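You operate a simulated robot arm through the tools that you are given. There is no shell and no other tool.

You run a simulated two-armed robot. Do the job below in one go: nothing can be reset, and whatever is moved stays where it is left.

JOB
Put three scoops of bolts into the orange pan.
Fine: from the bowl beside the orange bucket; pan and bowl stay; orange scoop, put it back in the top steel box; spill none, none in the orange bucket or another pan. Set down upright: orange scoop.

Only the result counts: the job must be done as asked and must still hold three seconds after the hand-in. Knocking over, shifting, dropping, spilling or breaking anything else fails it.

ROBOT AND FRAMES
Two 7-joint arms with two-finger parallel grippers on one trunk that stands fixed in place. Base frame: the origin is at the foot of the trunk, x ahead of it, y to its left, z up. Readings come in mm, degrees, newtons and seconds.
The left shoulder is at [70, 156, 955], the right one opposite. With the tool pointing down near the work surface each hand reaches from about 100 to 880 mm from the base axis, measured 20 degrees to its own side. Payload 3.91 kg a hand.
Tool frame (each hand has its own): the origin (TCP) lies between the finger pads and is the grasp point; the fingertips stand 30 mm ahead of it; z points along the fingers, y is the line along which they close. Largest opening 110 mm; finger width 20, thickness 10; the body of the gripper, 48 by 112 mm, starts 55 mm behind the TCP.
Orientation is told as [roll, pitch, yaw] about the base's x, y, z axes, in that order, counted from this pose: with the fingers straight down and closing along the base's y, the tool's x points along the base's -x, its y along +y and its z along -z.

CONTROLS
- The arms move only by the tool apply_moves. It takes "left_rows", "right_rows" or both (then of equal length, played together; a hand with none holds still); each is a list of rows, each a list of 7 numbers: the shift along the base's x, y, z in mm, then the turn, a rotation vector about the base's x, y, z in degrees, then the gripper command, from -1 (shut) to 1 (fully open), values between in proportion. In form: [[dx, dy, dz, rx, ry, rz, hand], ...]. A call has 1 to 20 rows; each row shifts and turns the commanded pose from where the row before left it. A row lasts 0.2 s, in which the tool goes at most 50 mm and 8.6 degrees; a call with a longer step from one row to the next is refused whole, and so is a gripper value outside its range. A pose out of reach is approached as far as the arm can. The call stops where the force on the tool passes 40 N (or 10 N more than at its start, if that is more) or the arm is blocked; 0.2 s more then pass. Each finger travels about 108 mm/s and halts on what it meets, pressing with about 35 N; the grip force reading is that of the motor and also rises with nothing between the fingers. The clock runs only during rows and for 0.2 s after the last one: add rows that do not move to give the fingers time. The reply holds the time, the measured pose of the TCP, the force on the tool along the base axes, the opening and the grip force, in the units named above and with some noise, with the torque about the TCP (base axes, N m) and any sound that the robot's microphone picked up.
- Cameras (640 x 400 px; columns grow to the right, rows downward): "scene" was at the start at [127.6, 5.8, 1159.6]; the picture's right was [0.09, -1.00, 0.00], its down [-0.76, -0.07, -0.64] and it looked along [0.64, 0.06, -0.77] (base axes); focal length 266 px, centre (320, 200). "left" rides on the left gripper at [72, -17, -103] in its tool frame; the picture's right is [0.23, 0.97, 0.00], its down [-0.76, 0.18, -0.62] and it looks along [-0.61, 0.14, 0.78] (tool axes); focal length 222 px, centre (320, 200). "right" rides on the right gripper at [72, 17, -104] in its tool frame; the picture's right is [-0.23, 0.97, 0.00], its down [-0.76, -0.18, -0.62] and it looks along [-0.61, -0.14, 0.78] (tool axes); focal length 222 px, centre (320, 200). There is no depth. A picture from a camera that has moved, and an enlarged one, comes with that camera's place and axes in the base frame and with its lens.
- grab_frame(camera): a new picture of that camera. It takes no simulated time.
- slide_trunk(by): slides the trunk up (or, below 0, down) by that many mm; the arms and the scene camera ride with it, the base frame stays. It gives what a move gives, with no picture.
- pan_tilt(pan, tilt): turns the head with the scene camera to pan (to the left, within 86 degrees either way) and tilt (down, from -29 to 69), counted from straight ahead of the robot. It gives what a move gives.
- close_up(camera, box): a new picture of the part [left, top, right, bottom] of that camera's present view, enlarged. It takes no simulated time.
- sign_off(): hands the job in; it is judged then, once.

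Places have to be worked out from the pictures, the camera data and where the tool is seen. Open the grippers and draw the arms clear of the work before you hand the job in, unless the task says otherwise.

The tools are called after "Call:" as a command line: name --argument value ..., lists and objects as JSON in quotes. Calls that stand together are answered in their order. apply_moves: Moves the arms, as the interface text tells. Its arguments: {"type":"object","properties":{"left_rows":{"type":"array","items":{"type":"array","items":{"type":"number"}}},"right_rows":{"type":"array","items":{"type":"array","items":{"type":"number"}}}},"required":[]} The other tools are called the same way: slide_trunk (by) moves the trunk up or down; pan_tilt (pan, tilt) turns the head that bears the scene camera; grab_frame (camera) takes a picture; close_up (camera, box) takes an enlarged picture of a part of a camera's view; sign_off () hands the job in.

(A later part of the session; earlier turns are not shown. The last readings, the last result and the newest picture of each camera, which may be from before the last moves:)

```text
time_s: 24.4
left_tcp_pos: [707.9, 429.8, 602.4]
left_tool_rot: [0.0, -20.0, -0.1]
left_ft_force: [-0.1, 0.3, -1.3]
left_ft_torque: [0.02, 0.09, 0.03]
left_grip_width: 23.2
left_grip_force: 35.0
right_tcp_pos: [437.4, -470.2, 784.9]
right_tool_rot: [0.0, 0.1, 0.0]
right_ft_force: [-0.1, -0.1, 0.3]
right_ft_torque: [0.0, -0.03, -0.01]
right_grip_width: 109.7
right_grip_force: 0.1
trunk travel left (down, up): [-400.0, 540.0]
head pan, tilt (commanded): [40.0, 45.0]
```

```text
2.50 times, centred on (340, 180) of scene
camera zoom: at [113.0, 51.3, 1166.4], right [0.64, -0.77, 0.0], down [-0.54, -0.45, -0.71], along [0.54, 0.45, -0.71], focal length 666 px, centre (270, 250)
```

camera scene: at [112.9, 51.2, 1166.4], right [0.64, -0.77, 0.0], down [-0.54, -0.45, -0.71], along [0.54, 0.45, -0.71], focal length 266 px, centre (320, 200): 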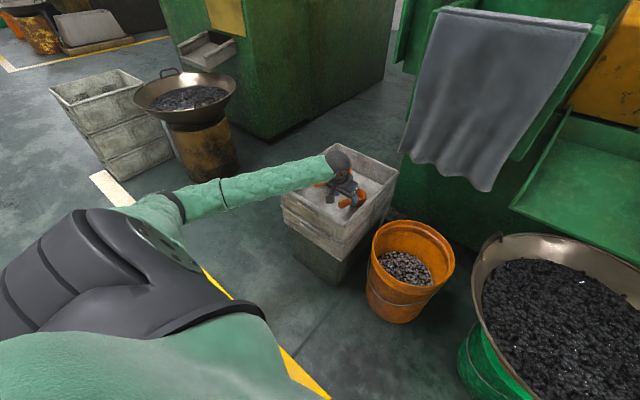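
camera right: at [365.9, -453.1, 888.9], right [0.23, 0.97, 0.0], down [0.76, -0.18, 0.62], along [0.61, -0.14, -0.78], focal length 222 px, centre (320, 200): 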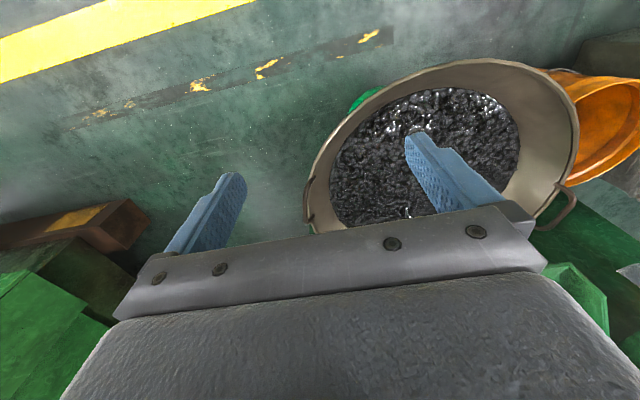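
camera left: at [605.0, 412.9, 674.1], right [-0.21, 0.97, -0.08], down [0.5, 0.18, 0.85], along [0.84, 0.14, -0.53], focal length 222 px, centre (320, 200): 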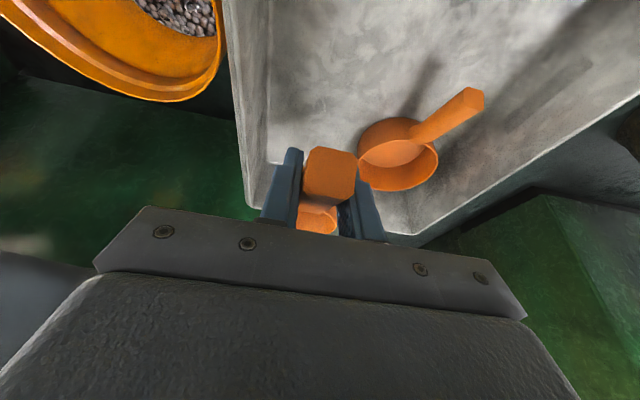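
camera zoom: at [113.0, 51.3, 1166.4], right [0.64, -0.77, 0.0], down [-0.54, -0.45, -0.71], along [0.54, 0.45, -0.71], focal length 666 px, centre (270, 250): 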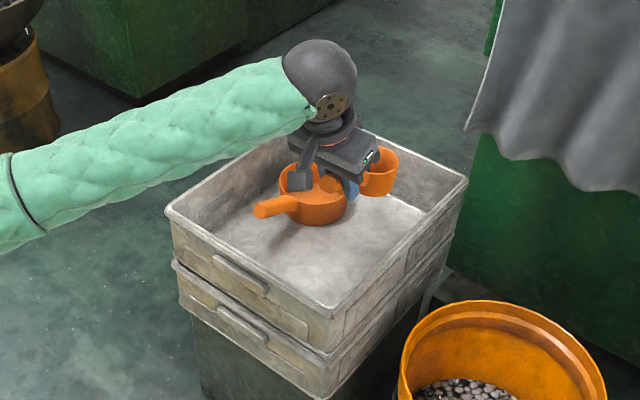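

The scoop is held level and weighs about 1.2 N. I'll carry it empty, back and across over the bowl's near side at a safe height, and draw the right hand a little further away.

Call:
apply_moves --left_rows '[[-36, -10, 20, 0, 0, 0, -1], [-37, -10, 20, 0, 0, 0, -1], [-37, -10, 20, 0, 0, 0, -1], [-37, -15, 20, 0, 0, 0, -1], [0, -40, 0, 0, 0, 0, -1], [0, -45, 0, 0, 0, 0, -1], [0, -45, 0, 0, 0, 0, -1], [0, -45, 0, 0, 0, 0, -1], [0, -45, 0, 0, 0, 0, -1], [0, -45, 0, 0, 0, 0, -1], [0, -45, 0, 0, 0, 0, -1], [0, -45, 0, 0, 0, 0, -1], [0, -45, 0, 0, 0, 0, -1], [0, -45, 0, 0, 0, 0, -1], [0, -45, 0, 0, 0, 0, -1], [0, -45, 0, 0, 0, 0, -1], [0, -45, 0, 0, 0, 0, -1], [0, -20, 0, 0, 0, 0, -1], [0, 0, 0, 0, 0, 0, -1]]' --right_rows '[[-3, -5, 4, 0, 0, 0, 1], [-3, -5, 4, 0, 0, 0, 1], [-3, -5, 4, 0, 0, 0, 1], [-3, -5, 4, 0, 0, 0, 1], [-3, -5, 4, 0, 0, 0, 1], [-3, -5, 4, 0, 0, 0, 1], [-3, -5, 4, 0, 0, 0, 1], [-3, -5, 4, 0, 0, 0, 1], [-3, -5, 4, 0, 0, 0, 1], [-3, -5, 4, 0, 0, 0, 1], [-3, -5, 4, 0, 0, 0, 1], [-3, -5, 4, 0, 0, 0, 1], [-3, -5, 4, 0, 0, 0, 1], [-3, -5, 4, 0, 0, 0, 1], [-3, -5, 4, 0, 0, 0, 1], [-3, -5, 4, 0, 0, 0, 1], [-3, -5, 4, 0, 0, 0, 1], [-3, -5, 4, 0, 0, 0, 1], [0, 0, 0, 0, 0, 0, 1]]'

Call:
pan_tilt --pan -15 --tilt 50

Call:
grab_frame --camera "scene"

Call:
grab_frame --camera "left"

Call:
grab_frame --camera "right"

```text
time_s: 28.4
left_tcp_pos: [562.9, -215.9, 679.3]
left_tool_rot: [0.0, -20.0, 0.1]
left_ft_force: [0.4, -0.2, -0.9]
left_ft_torque: [-0.05, 0.13, 0.01]
left_grip_width: 23.5
left_grip_force: 34.9
right_tcp_pos: [382.7, -561.2, 854.0]
right_tool_rot: [0.0, -0.1, 0.0]
right_ft_force: [-0.3, -0.2, 1.1]
right_ft_torque: [0.0, 0.01, 0.0]
right_grip_width: 110.0
right_grip_force: 0.1
trunk travel left (down, up): [-400.0, 540.0]
head pan, tilt (commanded): [40.0, 45.0]
```

```text
time_s: 29.6
left_tcp_pos: [562.7, -215.3, 679.6]
left_tool_rot: [0.0, -19.9, -0.1]
left_ft_force: [-0.2, -0.4, -1.4]
left_ft_torque: [0.01, 0.09, -0.01]
left_grip_width: 23.2
left_grip_force: 34.8
right_tcp_pos: [383.7, -560.6, 853.4]
right_tool_rot: [0.0, -0.1, 0.0]
right_ft_force: [0.3, -0.3, 0.2]
right_ft_torque: [-0.04, -0.05, 0.01]
right_grip_width: 110.0
right_grip_force: 0.1
trunk travel left (down, up): [-400.0, 540.0]
head pan, tilt (commanded): [-15.0, 50.0]
```

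```text
taken
camera scene: at [125.1, -21.2, 1159.5], right [-0.26, -0.97, 0.0], down [-0.74, 0.2, -0.64], along [0.62, -0.17, -0.77], focal length 266 px, centre (320, 200)
```

scene: 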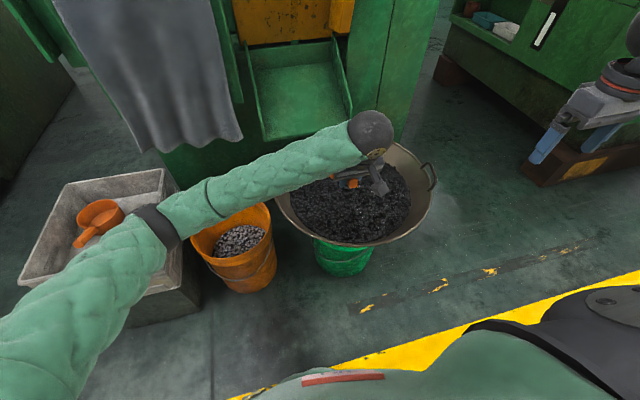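

```text
taken
camera left: at [459.7, -232.0, 751.9], right [-0.21, 0.97, -0.08], down [0.5, 0.18, 0.85], along [0.84, 0.14, -0.53], focal length 222 px, centre (320, 200)
```

left: 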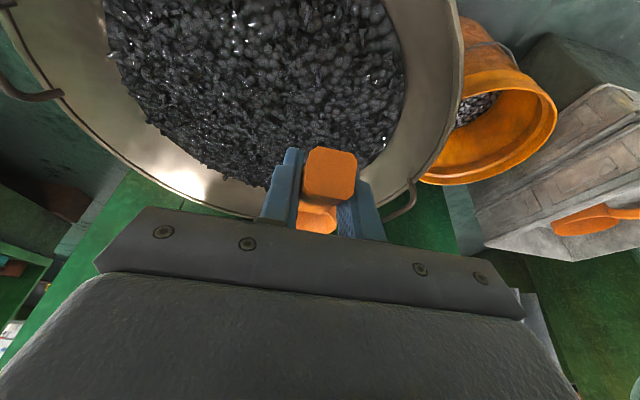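

```text
taken
camera right: at [311.4, -545.3, 958.0], right [0.23, 0.97, 0.0], down [0.76, -0.18, 0.62], along [0.61, -0.14, -0.78], focal length 222 px, centre (320, 200)
```

right: 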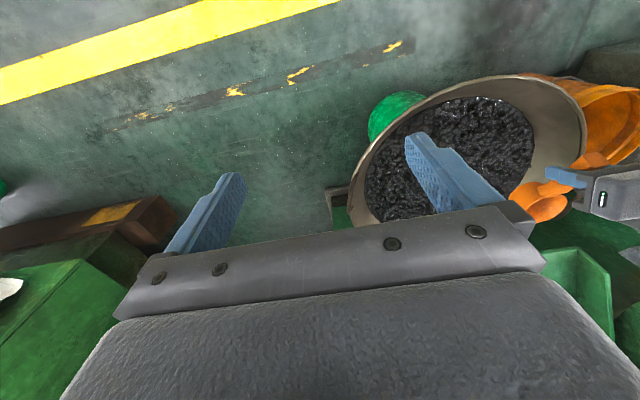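

The scoop is over the bowl and the right camera can see it from the side. I'll tip the scoop forward 60° to dig while turning the right hand so its camera looks at the bowl.

Call:
apply_moves --left_rows '[[-2, -1, 0, 0, 7.5, 0, -1], [-2, -1, 0, 0, 7.5, 0, -1], [-2, -1, 0, 0, 7.5, 0, -1], [-2, -1, 0, 0, 7.5, 0, -1], [-2, -1, 0, 0, 7.5, 0, -1], [-2, 0, 0, 0, 7.5, 0, -1], [-2, 0, 0, 0, 7.5, 0, -1], [-2, 0, 0, 0, 7.5, 0, -1], [0, 0, 0, 0, 0, 0, -1]]' --right_rows '[[0, 0, 0, 0, 0, 8, 1], [0, 0, 0, 0, 0, 8, 1], [0, 0, 0, 0, 0, 8, 1], [0, 0, 0, 0, 0, 8, 1], [0, 0, 0, 0, 0, 8, 1], [0, 0, 0, 4.8, -5.7, 0, 1], [0, 0, 0, 4.8, -5.7, 0, 1], [0, 0, 0, 0, 0, 0, 1], [0, 0, 0, 0, 0, 0, 1]]'

Call:
grab_frame --camera "scene"

Call:
grab_frame --camera "left"

Call:
grab_frame --camera "right"

```text
time_s: 31.6
left_tcp_pos: [546.7, -220.6, 681.1]
left_tool_rot: [0.0, 40.1, 0.0]
left_ft_force: [0.3, 0.6, -0.3]
left_ft_torque: [-0.01, -0.01, -0.03]
left_grip_width: 23.2
left_grip_force: 35.2
right_tcp_pos: [382.0, -561.0, 853.7]
right_tool_rot: [0.1, -14.9, 40.1]
right_ft_force: [0.9, 0.2, -1.0]
right_ft_torque: [-0.03, 0.01, 0.0]
right_grip_width: 109.7
right_grip_force: 0.0
trunk travel left (down, up): [-400.0, 540.0]
head pan, tilt (commanded): [-15.0, 50.0]
```

```text
taken
camera scene: at [124.9, -21.4, 1159.5], right [-0.26, -0.97, 0.0], down [-0.74, 0.2, -0.64], along [0.62, -0.17, -0.77], focal length 266 px, centre (320, 200)
```

scene: 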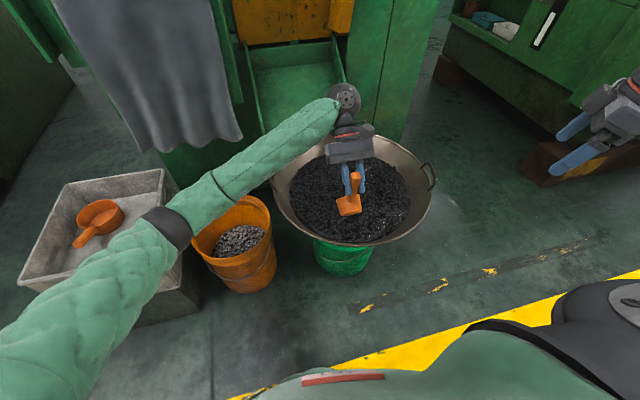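

```text
taken
camera left: at [557.6, -238.0, 806.5], right [-0.17, 0.97, 0.15], down [0.98, 0.18, -0.01], along [-0.04, 0.14, -0.99], focal length 222 px, centre (320, 200)
```

left: 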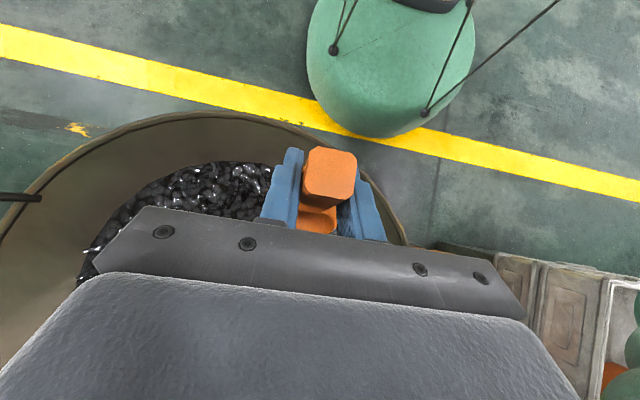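

```text
taken
camera right: at [298.0, -611.9, 935.6], right [-0.46, 0.89, 0.06], down [0.56, 0.23, 0.8], along [0.69, 0.4, -0.6], focal length 222 px, centre (320, 200)
```

right: 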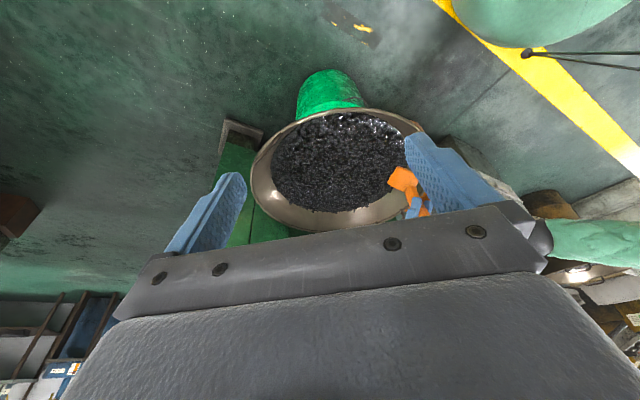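

The scoop is tipped with its mouth facing forward, 60 mm left of the bowl's centre line and on its near side. I'll move it to x≈600 and come down until its lower edge just meets the bolts, and turn the right camera a bit more towards it.

Call:
apply_moves --left_rows '[[18, 0, -20, 0, 0, 0, -1], [18, 0, -20, 0, 0, 0, -1], [18, 0, -20, 0, 0, 0, -1], [0, 0, -15, 0, 0, 0, -1], [0, 0, 0, 0, 0, 0, -1]]' --right_rows '[[0, 0, 0, 0, 0, 7, 1], [0, 0, 0, 0, 0, 7, 1], [0, 0, 0, 4.5, -4, 0, 1], [0, 0, 0, 0, 0, 0, 1], [0, 0, 0, 0, 0, 0, 1]]'

Call:
grab_frame --camera "right"

Call:
close_up --camera "scene" --box '[260, 90, 450, 260]'

```text
time_s: 32.8
left_tcp_pos: [600.8, -222.5, 606.2]
left_tool_rot: [0.0, 39.9, 0.0]
left_ft_force: [0.6, 0.1, -1.1]
left_ft_torque: [0.01, 0.03, -0.02]
left_grip_width: 23.2
left_grip_force: 35.1
right_tcp_pos: [382.5, -562.0, 854.5]
right_tool_rot: [-0.6, -20.9, 54.2]
right_ft_force: [-0.1, 0.2, 0.0]
right_ft_torque: [0.0, -0.01, 0.01]
right_grip_width: 110.0
right_grip_force: 0.1
trunk travel left (down, up): [-400.0, 540.0]
head pan, tilt (commanded): [-15.0, 50.0]
```

```text
taken
camera right: at [307.4, -636.9, 925.4], right [-0.66, 0.74, 0.07], down [0.42, 0.3, 0.86], along [0.62, 0.6, -0.51], focal length 222 px, centre (320, 200)
```

right: 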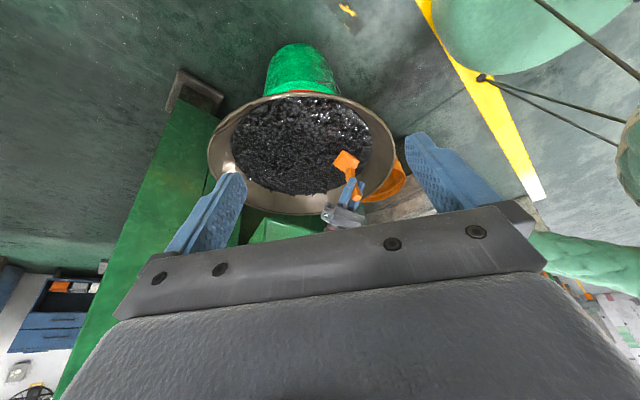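

```text
2.35 times, centred on (355, 175) of scene
camera zoom: at [125.0, -21.4, 1159.5], right [-0.26, -0.97, 0.0], down [-0.74, 0.2, -0.64], along [0.62, -0.17, -0.77], focal length 627 px, centre (238, 259)
```

zoom: 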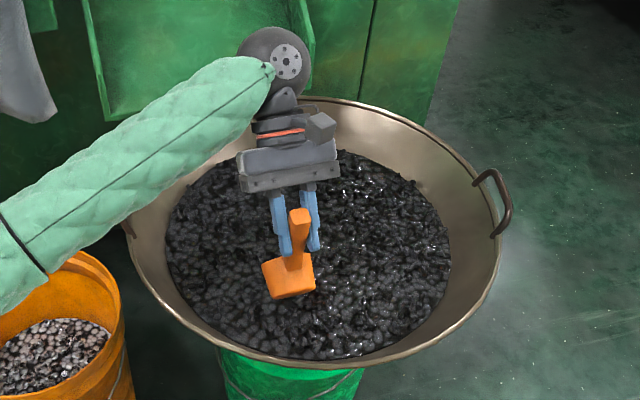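

The scoop's lower edge is just above the bolts with no contact force yet. I'll ease it down and forward, watching the force.

Call:
apply_moves --left_rows '[[4, 0, -8, 0, 0, 0, -1], [4, 0, -8, 0, 0, 0, -1], [4, 0, -8, 0, 0, 0, -1], [4, 0, -6, 0, 0, 0, -1], [0, 0, 0, 0, 0, 0, -1]]'

Call:
close_up --camera "right" --box '[200, 80, 430, 230]'

Call:
close_up --camera "scene" --box '[260, 90, 450, 260]'

```text
time_s: 34.0
left_tcp_pos: [617.4, -221.3, 576.6]
left_tool_rot: [0.0, 40.0, 0.0]
left_ft_force: [0.1, 0.6, -0.3]
left_ft_torque: [0.0, -0.02, 0.0]
left_grip_width: 23.4
left_grip_force: 35.4
right_tcp_pos: [383.5, -561.5, 853.9]
right_tool_rot: [-0.6, -21.0, 54.2]
right_ft_force: [-0.6, -0.5, -0.3]
right_ft_torque: [-0.04, 0.0, 0.01]
right_grip_width: 109.9
right_grip_force: 0.1
trunk travel left (down, up): [-400.0, 540.0]
head pan, tilt (commanded): [-15.0, 50.0]
```

```text
2.67 times, centred on (315, 155) of right
camera zoom: at [307.4, -636.8, 925.4], right [-0.66, 0.74, 0.07], down [0.42, 0.3, 0.86], along [0.62, 0.6, -0.51], focal length 592 px, centre (333, 320)
```

zoom: 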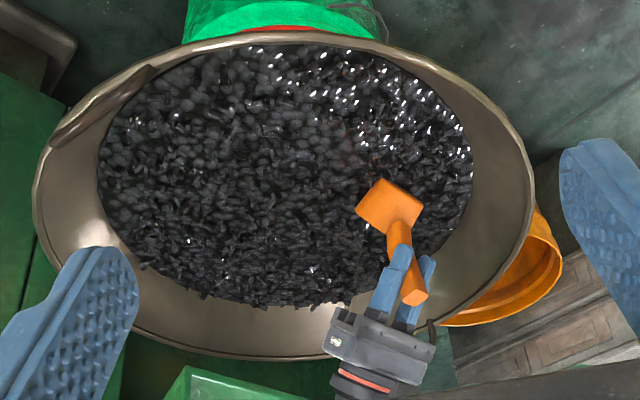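

```text
2.35 times, centred on (355, 175) of scene
camera zoom: at [125.0, -21.3, 1159.5], right [-0.26, -0.97, 0.0], down [-0.74, 0.2, -0.64], along [0.62, -0.17, -0.77], focal length 627 px, centre (238, 259)
```

zoom: 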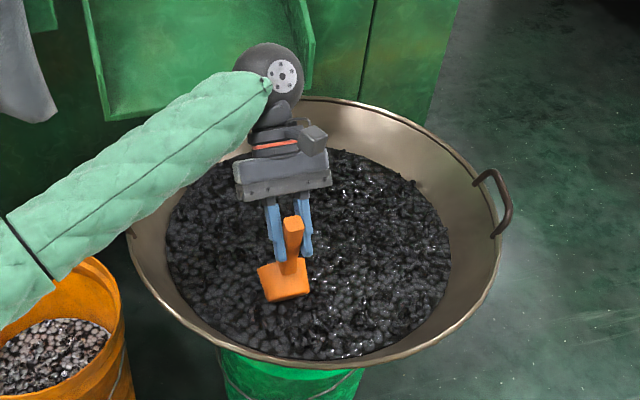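

There is still no contact at about z 434, and the cup's edge is visible above the bolts, so the surface is lower than I estimated. I'll keep lowering gently with force checks.

Call:
apply_moves --left_rows '[[3, 0, -5, 0, 0, 0, -1], [3, 0, -5, 0, 0, 0, -1], [3, 0, -5, 0, 0, 0, -1], [0, 0, 0, 0, 0, 0, -1]]'

Call:
close_up --camera "right" --box '[290, 110, 400, 200]'

Call:
close_up --camera "scene" --box '[300, 140, 400, 230]'

```text
time_s: 35.0
left_tcp_pos: [627.0, -221.8, 559.9]
left_tool_rot: [0.1, 40.0, 0.0]
left_ft_force: [1.1, -0.3, -1.6]
left_ft_torque: [0.0, 0.0, -0.01]
left_grip_width: 23.2
left_grip_force: 34.9
right_tcp_pos: [383.2, -561.6, 855.2]
right_tool_rot: [-0.6, -20.9, 54.3]
right_ft_force: [-0.6, 0.3, 0.2]
right_ft_torque: [0.01, -0.03, -0.01]
right_grip_width: 110.1
right_grip_force: 0.1
trunk travel left (down, up): [-400.0, 540.0]
head pan, tilt (commanded): [-15.0, 50.0]
```

```text
4.44 times, centred on (345, 155) of right
camera zoom: at [307.4, -636.8, 925.4], right [-0.66, 0.74, 0.07], down [0.42, 0.3, 0.86], along [0.62, 0.6, -0.51], focal length 987 px, centre (209, 400)
```

zoom: 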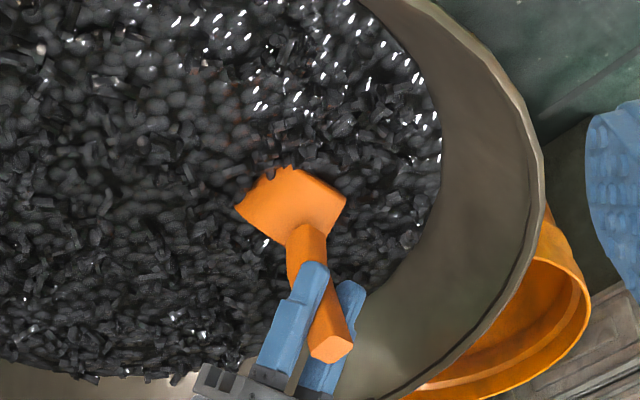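

```text
4.44 times, centred on (350, 185) of scene
camera zoom: at [125.0, -21.3, 1159.5], right [-0.26, -0.97, 0.0], down [-0.74, 0.2, -0.64], along [0.62, -0.17, -0.77], focal length 1184 px, centre (187, 267)
```

zoom: 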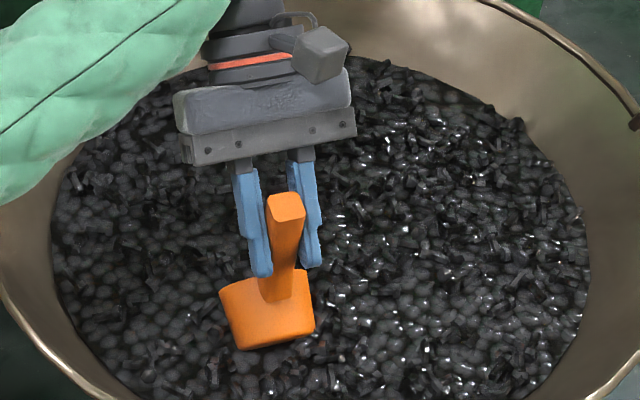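

The lower edge has just entered the bolts, which puts the surface near z≈425. I'll dig down and forward in small steps while watching the force.

Call:
apply_moves --left_rows '[[4, 0, -5, 0, 0, 0, -1], [4, 0, -5, 0, 0, 0, -1], [4, 0, -5, 0, 0, 0, -1], [4, 0, -5, 0, 0, 0, -1]]'

Call:
close_up --camera "right" --box '[290, 110, 400, 200]'

Call:
close_up --camera "scene" --box '[300, 140, 400, 230]'

```text
time_s: 36.0
left_tcp_pos: [641.6, -219.4, 540.4]
left_tool_rot: [-0.1, 40.1, 0.0]
left_ft_force: [-0.3, 0.7, -1.9]
left_ft_torque: [0.0, 0.04, 0.03]
left_grip_width: 23.1
left_grip_force: 34.9
right_tcp_pos: [383.7, -561.2, 854.7]
right_tool_rot: [-0.6, -20.8, 54.1]
right_ft_force: [0.3, 0.0, -0.6]
right_ft_torque: [0.0, -0.02, 0.0]
right_grip_width: 110.1
right_grip_force: 0.1
trunk travel left (down, up): [-400.0, 540.0]
head pan, tilt (commanded): [-15.0, 50.0]
```

```text
4.44 times, centred on (345, 155) of right
camera zoom: at [307.5, -636.8, 925.3], right [-0.66, 0.74, 0.07], down [0.42, 0.3, 0.86], along [0.62, 0.6, -0.51], focal length 987 px, centre (209, 400)
```

zoom: 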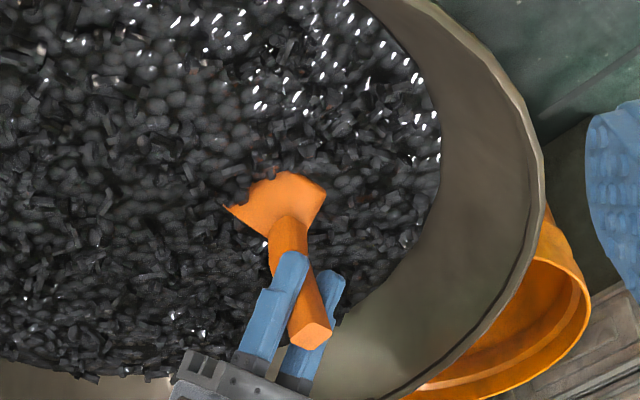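

```text
4.44 times, centred on (350, 185) of scene
camera zoom: at [125.1, -21.4, 1159.5], right [-0.26, -0.97, 0.0], down [-0.74, 0.2, -0.64], along [0.62, -0.17, -0.77], focal length 1184 px, centre (187, 267)
```

zoom: 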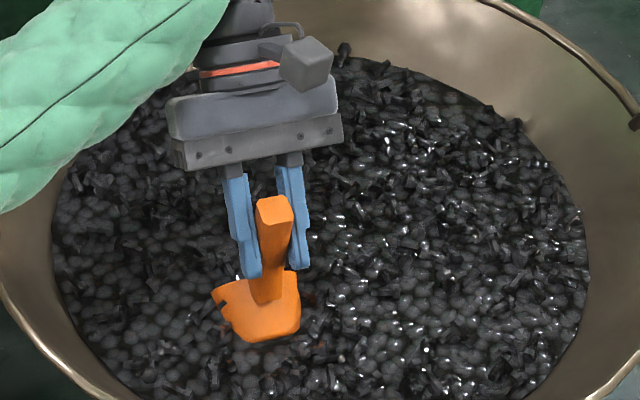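

The edge is now roughly 25 mm into the bolts with almost no resistance. I'll continue down and forward.

Call:
apply_moves --left_rows '[[4, 0, -5, 0, 0, 0, -1], [4, 0, -5, 0, 0, 0, -1], [4, 0, -4, 0, 0, 0, -1], [5, 0, -3, 0, 0, 0, -1]]'

Call:
close_up --camera "right" --box '[290, 110, 400, 200]'

Call:
close_up --camera "scene" --box '[300, 140, 400, 230]'

```text
time_s: 37.0
left_tcp_pos: [659.5, -220.5, 524.9]
left_tool_rot: [0.0, 40.0, 0.0]
left_ft_force: [-0.5, 0.6, -2.5]
left_ft_torque: [-0.02, -0.02, -0.02]
left_grip_width: 23.1
left_grip_force: 35.5
right_tcp_pos: [382.8, -561.9, 853.4]
right_tool_rot: [-0.7, -20.9, 54.1]
right_ft_force: [-1.5, -0.5, -0.2]
right_ft_torque: [0.01, 0.0, -0.01]
right_grip_width: 110.0
right_grip_force: 0.0
trunk travel left (down, up): [-400.0, 540.0]
head pan, tilt (commanded): [-15.0, 50.0]
```

```text
4.44 times, centred on (345, 155) of right
camera zoom: at [307.5, -636.8, 925.3], right [-0.66, 0.74, 0.07], down [0.42, 0.3, 0.86], along [0.62, 0.6, -0.51], focal length 987 px, centre (209, 400)
```

zoom: 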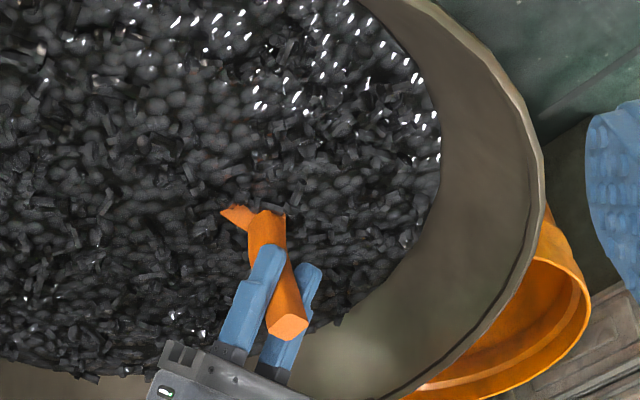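

```text
4.44 times, centred on (350, 185) of scene
camera zoom: at [125.1, -21.4, 1159.5], right [-0.26, -0.97, 0.0], down [-0.74, 0.2, -0.64], along [0.62, -0.17, -0.77], focal length 1184 px, centre (187, 267)
```

zoom: 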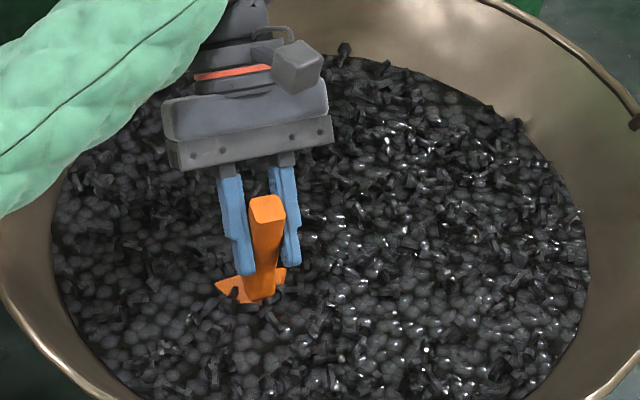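

The cup is nearly covered and the weight reading is growing. I'll sweep forward while turning the scoop back toward level, first half.

Call:
apply_moves --left_rows '[[-3, 0, -2.4, 0, -3.75, 0, -1], [-2.9, 0, -2.5, 0, -3.75, 0, -1], [-2.7, 0, -3.2, 0, -3.75, 0, -1], [-2.6, 0, -3.2, 0, -3.75, 0, -1], [-2.2, 0, -3.4, 0, -3.75, 0, -1], [-2.2, 0, -3.4, 0, -3.75, 0, -1], [-1.8, 0, -3.5, 0, -3.75, 0, -1], [-1.8, 0, -3.6, 0, -3.75, 0, -1]]'

Call:
close_up --camera "right" --box '[290, 110, 400, 200]'

Call:
close_up --camera "scene" --box '[300, 140, 400, 230]'

```text
time_s: 38.8
left_tcp_pos: [641.2, -220.6, 498.4]
left_tool_rot: [-0.1, 10.0, -0.1]
left_ft_force: [-0.5, -0.3, -2.6]
left_ft_torque: [-0.02, 0.08, 0.0]
left_grip_width: 23.2
left_grip_force: 35.3
right_tcp_pos: [383.2, -562.3, 854.9]
right_tool_rot: [-0.6, -20.8, 54.3]
right_ft_force: [-0.5, -0.4, -0.4]
right_ft_torque: [0.0, 0.01, 0.03]
right_grip_width: 110.1
right_grip_force: 0.1
trunk travel left (down, up): [-400.0, 540.0]
head pan, tilt (commanded): [-15.0, 50.0]
```

```text
4.44 times, centred on (345, 155) of right
camera zoom: at [307.4, -636.8, 925.4], right [-0.66, 0.74, 0.07], down [0.42, 0.3, 0.86], along [0.62, 0.6, -0.51], focal length 987 px, centre (209, 400)
```

zoom: 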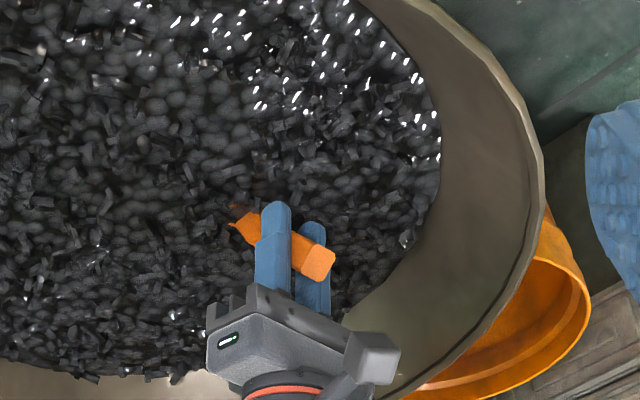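

```text
4.44 times, centred on (350, 185) of scene
camera zoom: at [125.1, -21.3, 1159.5], right [-0.26, -0.97, 0.0], down [-0.74, 0.2, -0.64], along [0.62, -0.17, -0.77], focal length 1184 px, centre (187, 267)
```

zoom: 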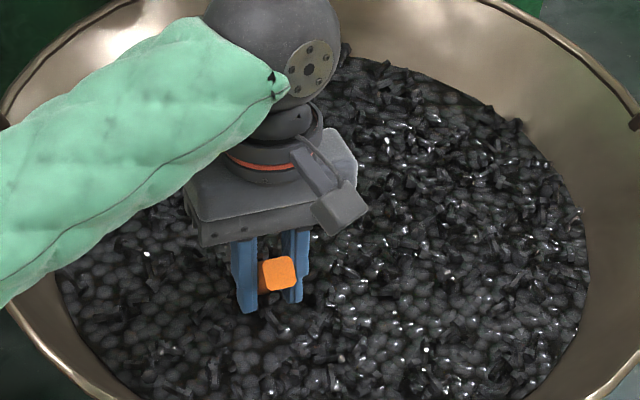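

The scoop is buried at 30° tilt. I'll finish turning it level while raising it so the rim comes just clear of the surface.

Call:
apply_moves --left_rows '[[-1.6, 0, -3.6, 0, -3.75, 0, -1], [-1.7, 0, -3.6, 0, -3.75, 0, -1], [-1.1, 0, -3.6, 0, -3.75, 0, -1], [-1, 0, -3.5, 0, -3.75, 0, -1], [-0.8, 0, -3, 0, -3.75, 0, -1], [-0.8, 0, -2, 0, -3.75, 0, -1], [0, 0, -1, 0, -3.75, 0, -1], [0, 0, 1, 0, -3.75, 0, -1], [0, 0, 3, 0, 0, 0, -1], [0, 0, 4, 0, 0, 0, -1], [0, 0, 5, 0, 0, 0, -1], [0, 0, 5, 0, 0, 0, -1], [0, 0, 5, 0, 0, 0, -1]]'

Call:
close_up --camera "right" --box '[290, 110, 400, 200]'

Call:
close_up --camera "scene" --box '[300, 120, 420, 230]'

```text
time_s: 41.6
left_tcp_pos: [632.3, -220.5, 501.1]
left_tool_rot: [0.1, -19.9, 0.0]
left_ft_force: [0.4, 0.0, -1.8]
left_ft_torque: [0.01, 0.14, -0.02]
left_grip_width: 23.3
left_grip_force: 35.1
right_tcp_pos: [382.2, -560.8, 854.0]
right_tool_rot: [-0.5, -20.9, 54.2]
right_ft_force: [0.2, -0.5, 0.4]
right_ft_torque: [-0.04, -0.02, 0.0]
right_grip_width: 109.9
right_grip_force: 0.1
trunk travel left (down, up): [-400.0, 540.0]
head pan, tilt (commanded): [-15.0, 50.0]
```

```text
4.44 times, centred on (345, 155) of right
camera zoom: at [307.4, -636.8, 925.4], right [-0.66, 0.74, 0.07], down [0.42, 0.3, 0.86], along [0.62, 0.6, -0.51], focal length 987 px, centre (209, 400)
```

zoom: 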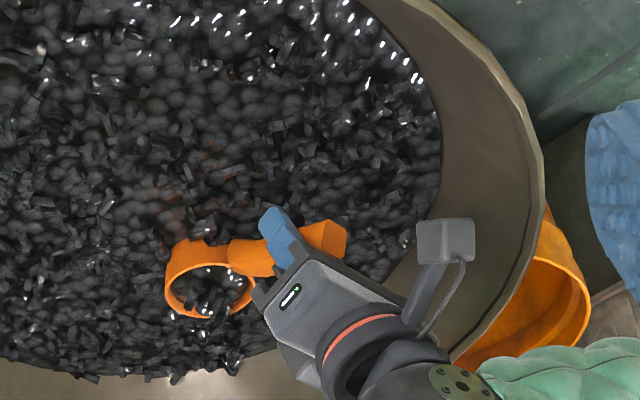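

```text
3.64 times, centred on (360, 175) of scene
camera zoom: at [125.0, -21.3, 1159.5], right [-0.26, -0.97, 0.0], down [-0.74, 0.2, -0.64], along [0.62, -0.17, -0.77], focal length 968 px, centre (174, 291)
```

zoom: 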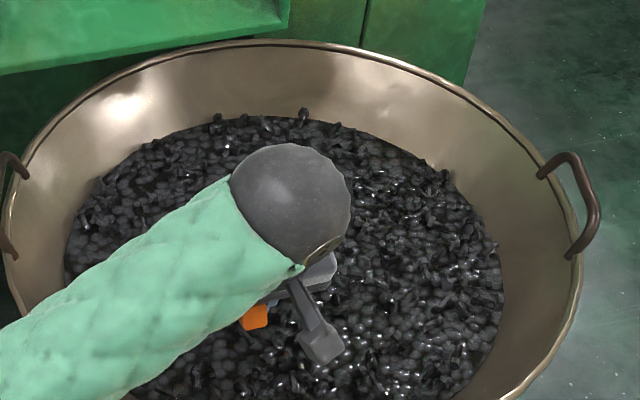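

The scoop is level and clear of the surface. I'll look closer at how full it is.

Call:
close_up --camera "right" --box '[310, 150, 355, 190]'

Call:
grab_frame --camera "left"

```text
10.00 times, centred on (332, 170) of right
camera zoom: at [307.4, -636.8, 925.4], right [-0.66, 0.74, 0.07], down [0.42, 0.3, 0.86], along [0.62, 0.6, -0.51], focal length 2221 px, centre (195, 500)
```

zoom: 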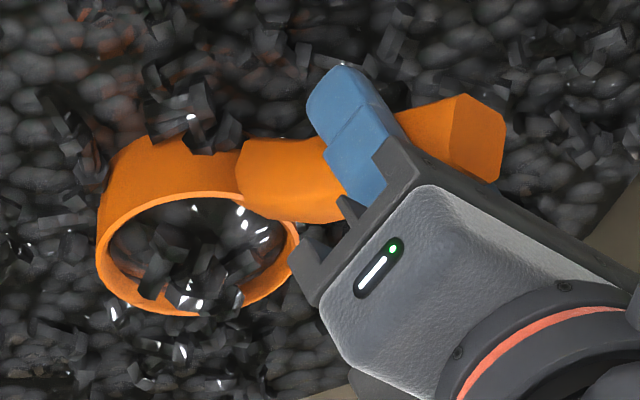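

```text
taken
camera left: at [529.1, -237.2, 573.1], right [-0.21, 0.97, -0.08], down [0.5, 0.18, 0.85], along [0.84, 0.14, -0.53], focal length 222 px, centre (320, 200)
```

left: 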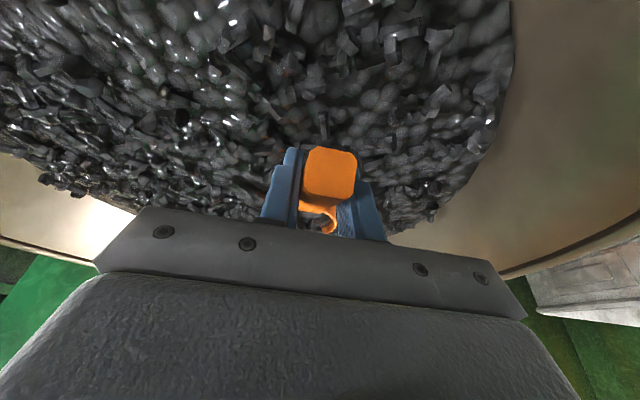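

The cup looks well filled with a couple of bolts standing proud. I'll lift slowly 70 mm over the bowl and then check the load and any loose bolts.

Call:
apply_moves --left_rows '[[0, 0, 6, 0, 0, 0, -1], [0, 0, 8, 0, 0, 0, -1], [0, 0, 10, 0, 0, 0, -1], [0, 0, 12, 0, 0, 0, -1], [0, 0, 12, 0, 0, 0, -1], [0, 0, 12, 0, 0, 0, -1], [0, 0, 10, 0, 0, 0, -1], [0, 0, 0, 0, 0, 0, -1], [0, 0, 0, 0, 0, 0, -1]]'

Call:
close_up --camera "right" --box '[295, 150, 375, 210]'

Call:
apply_moves --left_rows '[[0, 0, 0, 0, 0, 0, -1]]'

Call:
apply_moves --left_rows '[[0, 0, 0, 0, 0, 0, -1]]'

```text
time_s: 43.6
left_tcp_pos: [633.4, -219.2, 570.9]
left_tool_rot: [0.0, -20.1, 0.1]
left_ft_force: [-0.1, -0.2, -1.8]
left_ft_torque: [0.01, 0.14, -0.01]
left_grip_width: 23.2
left_grip_force: 35.3
right_tcp_pos: [382.8, -561.6, 855.2]
right_tool_rot: [-0.5, -20.8, 54.2]
right_ft_force: [0.3, 0.0, 0.0]
right_ft_torque: [0.02, -0.01, -0.02]
right_grip_width: 110.0
right_grip_force: 0.0
trunk travel left (down, up): [-400.0, 540.0]
head pan, tilt (commanded): [-15.0, 50.0]
```

```text
6.67 times, centred on (335, 180) of right
camera zoom: at [307.4, -636.8, 925.3], right [-0.66, 0.74, 0.07], down [0.42, 0.3, 0.86], along [0.62, 0.6, -0.51], focal length 1481 px, centre (220, 333)
```

zoom: 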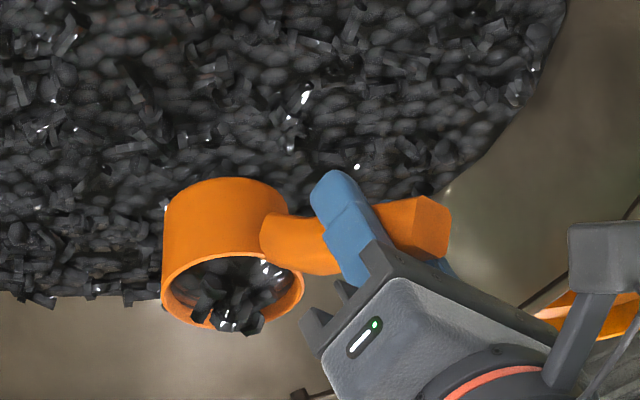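

```text
time_s: 44.0
left_tcp_pos: [632.9, -221.6, 572.9]
left_tool_rot: [0.0, -20.0, 0.0]
left_ft_force: [1.0, -0.4, -1.2]
left_ft_torque: [0.01, 0.15, 0.02]
left_grip_width: 22.9
left_grip_force: 35.1
right_tcp_pos: [383.1, -563.0, 854.7]
right_tool_rot: [-0.6, -20.9, 54.2]
right_ft_force: [0.2, -0.1, 0.3]
right_ft_torque: [-0.01, 0.0, -0.01]
right_grip_width: 110.2
right_grip_force: 0.0
trunk travel left (down, up): [-400.0, 540.0]
head pan, tilt (commanded): [-15.0, 50.0]
```

```text
time_s: 44.4
left_tcp_pos: [632.8, -220.6, 572.3]
left_tool_rot: [0.1, -20.0, 0.1]
left_ft_force: [0.4, 0.3, -1.4]
left_ft_torque: [0.03, 0.14, -0.02]
left_grip_width: 23.2
left_grip_force: 34.8
right_tcp_pos: [382.2, -560.6, 854.5]
right_tool_rot: [-0.6, -20.9, 54.2]
right_ft_force: [0.2, -1.4, 0.0]
right_ft_torque: [-0.02, 0.0, 0.04]
right_grip_width: 110.1
right_grip_force: 0.0
trunk travel left (down, up): [-400.0, 540.0]
head pan, tilt (commanded): [-15.0, 50.0]
```

A bolt or two seem to stick out at the front lip. I'll tip the scoop back a few degrees and move the right camera higher and closer for a better look into the cup.

Call:
apply_moves --left_rows '[[0, 0, 0, 0, -2, 0, -1], [0, 0, 0, 0, -2, 0, -1], [0, 0, 0, 0, -2, 0, -1], [0, 0, 0, 0, -2, 0, -1], [0, 0, 0, 0, 0, 0, -1]]' --right_rows '[[23, 16, 29, 0, 0, 0, 1], [23, 16, 29, 0, 0, 0, 1], [23, 16, 29, 0, 0, 0, 1], [23, 16, 29, 0, 0, 0, 1], [23, 16, 29, 0, 0, 0, 1]]'

Call:
grab_frame --camera "right"

```text
time_s: 45.6
left_tcp_pos: [632.7, -221.7, 571.2]
left_tool_rot: [0.1, -27.9, -0.1]
left_ft_force: [-0.5, 0.1, -2.8]
left_ft_torque: [-0.01, 0.13, -0.01]
left_grip_width: 23.2
left_grip_force: 35.1
right_tcp_pos: [497.8, -483.2, 998.5]
right_tool_rot: [-0.5, -20.9, 54.1]
right_ft_force: [-0.5, 0.2, -0.6]
right_ft_torque: [-0.03, 0.03, 0.02]
right_grip_width: 110.0
right_grip_force: 0.1
trunk travel left (down, up): [-400.0, 540.0]
head pan, tilt (commanded): [-15.0, 50.0]
```

```text
taken
camera right: at [422.7, -558.1, 1069.9], right [-0.66, 0.75, 0.07], down [0.43, 0.29, 0.86], along [0.62, 0.6, -0.51], focal length 222 px, centre (320, 200)
```

right: 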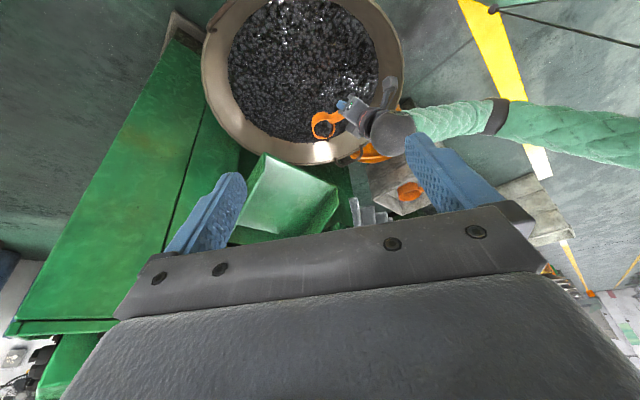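

I'll enlarge that view of the cup.

Call:
close_up --camera "right" --box '[295, 95, 359, 145]'

Call:
close_up --camera "right" --box '[200, 0, 410, 170]'

```text
8.00 times, centred on (327, 120) of right
camera zoom: at [422.7, -558.1, 1069.9], right [-0.66, 0.75, 0.07], down [0.43, 0.29, 0.86], along [0.62, 0.6, -0.51], focal length 1777 px, centre (264, 840)
```

zoom: 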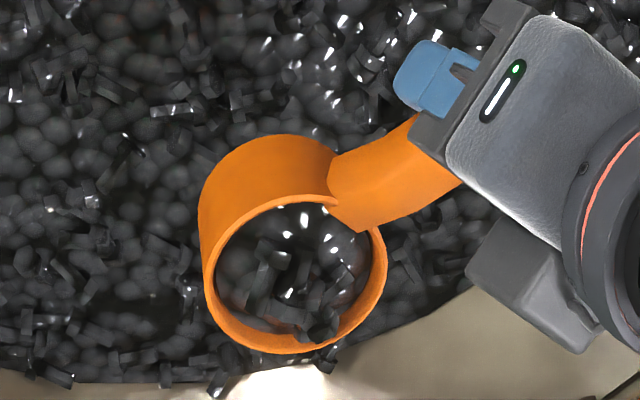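

```text
2.35 times, centred on (305, 85) of right
camera zoom: at [422.7, -558.1, 1069.9], right [-0.66, 0.75, 0.07], down [0.43, 0.29, 0.86], along [0.62, 0.6, -0.51], focal length 523 px, centre (355, 471)
```

zoom: 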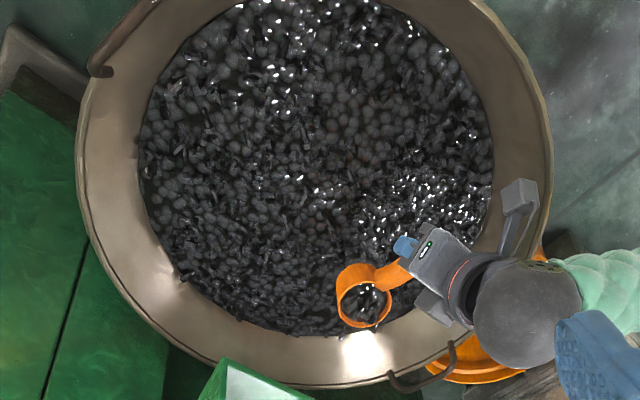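

The cup is roughly two-thirds full with nothing near the rim. I want a fuller scoop, so I'll re-dig a little deeper in an undisturbed spot, starting by tipping the scoop forward again over the bowl.

Call:
apply_moves --left_rows '[[-3, -3, 3, 0, 7.6, 0, -1], [-3, -3, 3, 0, 7.6, 0, -1], [-3, -3, 3, 0, 7.6, 0, -1], [-3, -3, 3, 0, 7.6, 0, -1], [-3, -3, 3, 0, 7.6, 0, -1], [-3, -3, 3, 0, 7.5, 0, -1], [-3, -4, 3, 0, 7.5, 0, -1], [-3, -4, 4, 0, 7.5, 0, -1], [-3, -4, 4, 0, 7.5, 0, -1], [4, 0, -8, 0, 0, 0, -1], [4, 0, -8, 0, 0, 0, -1], [4, 0, -8, 0, 0, 0, -1], [4, 0, -8, 0, 0, 0, -1], [4, 0, -8, 0, 0, 0, -1]]'

Call:
close_up --camera "right" --box '[200, 0, 410, 170]'

```text
time_s: 48.6
left_tcp_pos: [625.9, -249.1, 560.8]
left_tool_rot: [0.1, 40.0, 0.0]
left_ft_force: [-0.4, 0.2, -1.4]
left_ft_torque: [0.01, 0.0, -0.02]
left_grip_width: 23.0
left_grip_force: 35.2
right_tcp_pos: [497.2, -482.9, 999.9]
right_tool_rot: [-0.5, -20.8, 54.2]
right_ft_force: [0.3, -0.3, -0.5]
right_ft_torque: [0.0, 0.04, 0.04]
right_grip_width: 109.9
right_grip_force: 0.0
trunk travel left (down, up): [-400.0, 540.0]
head pan, tilt (commanded): [-15.0, 50.0]
```

```text
2.35 times, centred on (305, 85) of right
camera zoom: at [422.5, -557.0, 1070.3], right [-0.66, 0.74, 0.07], down [0.42, 0.3, 0.86], along [0.62, 0.6, -0.51], focal length 523 px, centre (355, 471)
```

zoom: 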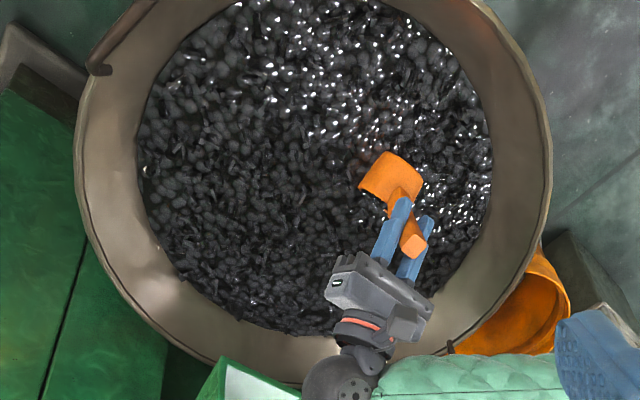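

It's back at the surface at y≈-250 and tipped 60°. Now I'll dig down and forward, about 12 mm deeper than before.

Call:
apply_moves --left_rows '[[3.5, 0, -4.8, 0, 0, 0, -1], [3.5, 0, -4.8, 0, 0, 0, -1], [3.5, 0, -4.8, 0, 0, 0, -1], [3.5, 0, -4.8, 0, 0, 0, -1], [3.5, 0, -4.8, 0, 0, 0, -1], [3.5, 0, -4.8, 0, 0, 0, -1], [3.5, 0, -4.8, 0, 0, 0, -1], [3.5, 0, -4.8, 0, 0, 0, -1], [3.5, 0, -4.8, 0, 0, 0, -1], [3.5, 0, -4.8, 0, 0, 0, -1]]'

Call:
close_up --camera "right" --box '[280, 40, 390, 130]'

```text
time_s: 50.8
left_tcp_pos: [659.6, -250.7, 513.6]
left_tool_rot: [0.0, 40.1, 0.0]
left_ft_force: [-1.1, 0.9, -2.2]
left_ft_torque: [0.0, 0.01, 0.0]
left_grip_width: 23.3
left_grip_force: 34.7
right_tcp_pos: [497.3, -481.5, 998.7]
right_tool_rot: [-0.6, -21.0, 54.2]
right_ft_force: [0.2, 0.8, -1.1]
right_ft_torque: [-0.01, -0.05, -0.01]
right_grip_width: 109.9
right_grip_force: 0.1
trunk travel left (down, up): [-400.0, 540.0]
head pan, tilt (commanded): [-15.0, 50.0]
```

```text
4.44 times, centred on (335, 85) of right
camera zoom: at [422.5, -557.0, 1070.3], right [-0.66, 0.74, 0.07], down [0.42, 0.3, 0.86], along [0.62, 0.6, -0.51], focal length 987 px, centre (253, 711)
```

zoom: 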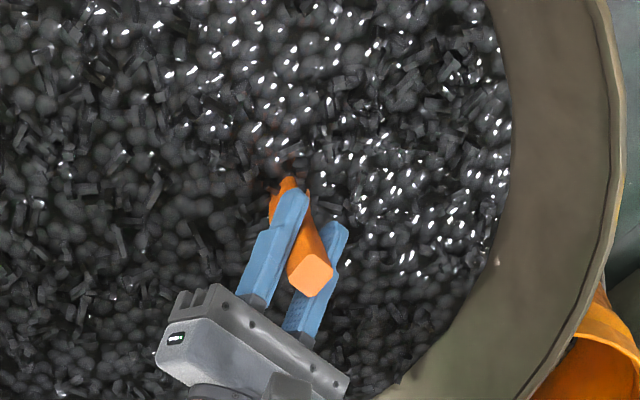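

The cup is fully submerged with little force. I'll sweep forward while levelling it, then ease it up.

Call:
apply_moves --left_rows '[[-2.7, 0, -2.6, 0, -3.75, 0, -1], [-2.7, 0, -2.6, 0, -3.75, 0, -1], [-2.1, 0, -3.2, 0, -3.75, 0, -1], [-2.2, 0, -3.2, 0, -3.75, 0, -1], [-1.7, 0, -3.4, 0, -3.75, 0, -1], [-1.7, 0, -3.4, 0, -3.75, 0, -1], [-1.3, 0, -3.5, 0, -3.75, 0, -1], [-1.3, 0, -3.6, 0, -3.75, 0, -1], [-1.2, 0, -3.6, 0, -3.75, 0, -1], [-1.1, 0, -3.7, 0, -3.75, 0, -1], [-1, 0, -3.6, 0, -3.75, 0, -1], [-1.1, 0, -3.7, 0, -3.75, 0, -1], [-0.8, 0, -3.5, 0, -3.75, 0, -1], [-0.9, 0, -3.6, 0, -3.75, 0, -1], [-0.6, 0, -3.4, 0, -3.75, 0, -1], [-0.6, 0, -3.4, 0, -3.75, 0, -1], [0, 0, 2, 0, 0, 0, -1], [0, 0, 4, 0, 0, 0, -1], [0, 0, 5, 0, 0, 0, -1], [0, 0, 5, 0, 0, 0, -1]]'

Call:
close_up --camera "right" --box '[280, 60, 390, 150]'

```text
time_s: 55.0
left_tcp_pos: [637.9, -250.6, 473.8]
left_tool_rot: [0.0, -20.1, -0.1]
left_ft_force: [-0.1, 0.6, -2.2]
left_ft_torque: [-0.01, 0.16, 0.0]
left_grip_width: 23.3
left_grip_force: 35.1
right_tcp_pos: [498.2, -484.1, 1000.1]
right_tool_rot: [-0.6, -20.8, 54.1]
right_ft_force: [0.0, 0.6, -0.2]
right_ft_torque: [-0.02, 0.0, 0.01]
right_grip_width: 110.0
right_grip_force: 0.0
trunk travel left (down, up): [-400.0, 540.0]
head pan, tilt (commanded): [-15.0, 50.0]
```

```text
4.44 times, centred on (335, 105) of right
camera zoom: at [422.4, -557.0, 1070.4], right [-0.66, 0.74, 0.07], down [0.42, 0.3, 0.86], along [0.62, 0.6, -0.51], focal length 987 px, centre (253, 622)
```

zoom: 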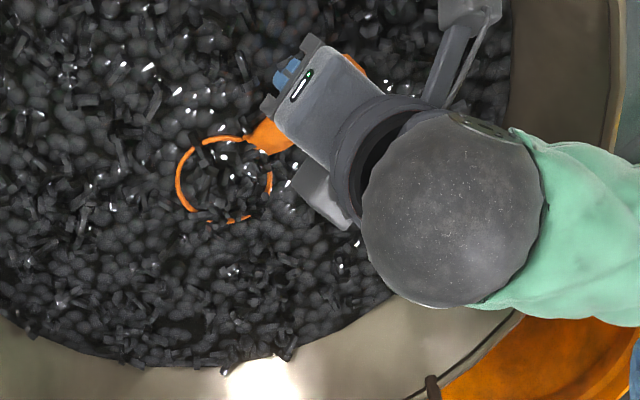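

The rim is just emerging with the cup filled to the brim. I'll lift it slowly and look again.

Call:
apply_moves --left_rows '[[0, 0, 5, 0, 0, 0, -1], [0, 0, 5, 0, 0, 0, -1], [0, 0, 6, 0, 0, 0, -1], [0, 0, 8, 0, 0, 0, -1], [0, 0, 10, 0, 0, 0, -1], [0, 0, 12, 0, 0, 0, -1], [0, 0, 12, 0, 0, 0, -1], [0, 0, 12, 0, 0, 0, -1], [0, 0, 12, 0, 0, 0, -1], [0, 0, 10, 0, 0, 0, -1], [0, 0, 0, 0, 0, 0, -1], [0, 0, 0, 0, 0, 0, -1]]'

Call:
close_up --camera "right" --box '[290, 80, 370, 150]'

Call:
apply_moves --left_rows '[[0, 0, 0, 0, 0, 0, -1]]'

```text
time_s: 57.6
left_tcp_pos: [636.3, -250.8, 566.1]
left_tool_rot: [-0.1, -20.0, 0.0]
left_ft_force: [0.2, 0.0, -1.2]
left_ft_torque: [-0.03, 0.16, 0.0]
left_grip_width: 23.0
left_grip_force: 34.8
right_tcp_pos: [497.5, -481.8, 999.9]
right_tool_rot: [-0.6, -20.9, 54.3]
right_ft_force: [0.0, -0.4, -0.5]
right_ft_torque: [0.01, -0.03, -0.02]
right_grip_width: 109.9
right_grip_force: 0.2
trunk travel left (down, up): [-400.0, 540.0]
head pan, tilt (commanded): [-15.0, 50.0]
```

```text
5.71 times, centred on (330, 115) of right
camera zoom: at [422.4, -557.0, 1070.4], right [-0.66, 0.74, 0.07], down [0.42, 0.3, 0.86], along [0.62, 0.6, -0.51], focal length 1269 px, centre (263, 686)
```

zoom: 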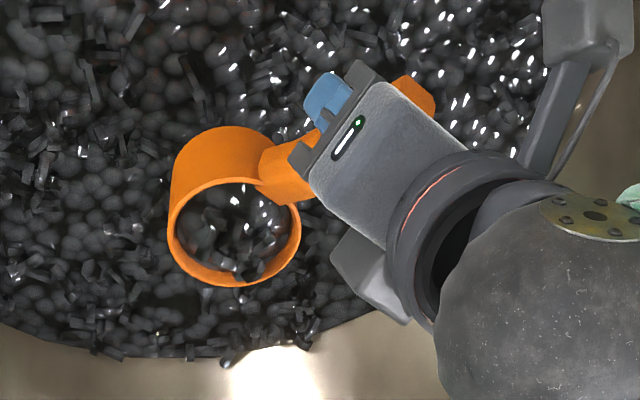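

```text
time_s: 58.0
left_tcp_pos: [637.0, -250.4, 566.6]
left_tool_rot: [0.1, -20.1, 0.0]
left_ft_force: [0.2, -0.1, -1.8]
left_ft_torque: [0.02, 0.15, 0.0]
left_grip_width: 23.1
left_grip_force: 34.7
right_tcp_pos: [497.2, -482.2, 999.3]
right_tool_rot: [-0.7, -20.9, 54.2]
right_ft_force: [-0.7, -0.2, 0.5]
right_ft_torque: [-0.01, -0.01, 0.01]
right_grip_width: 110.2
right_grip_force: 0.0
trunk travel left (down, up): [-400.0, 540.0]
head pan, tilt (commanded): [-15.0, 50.0]
```

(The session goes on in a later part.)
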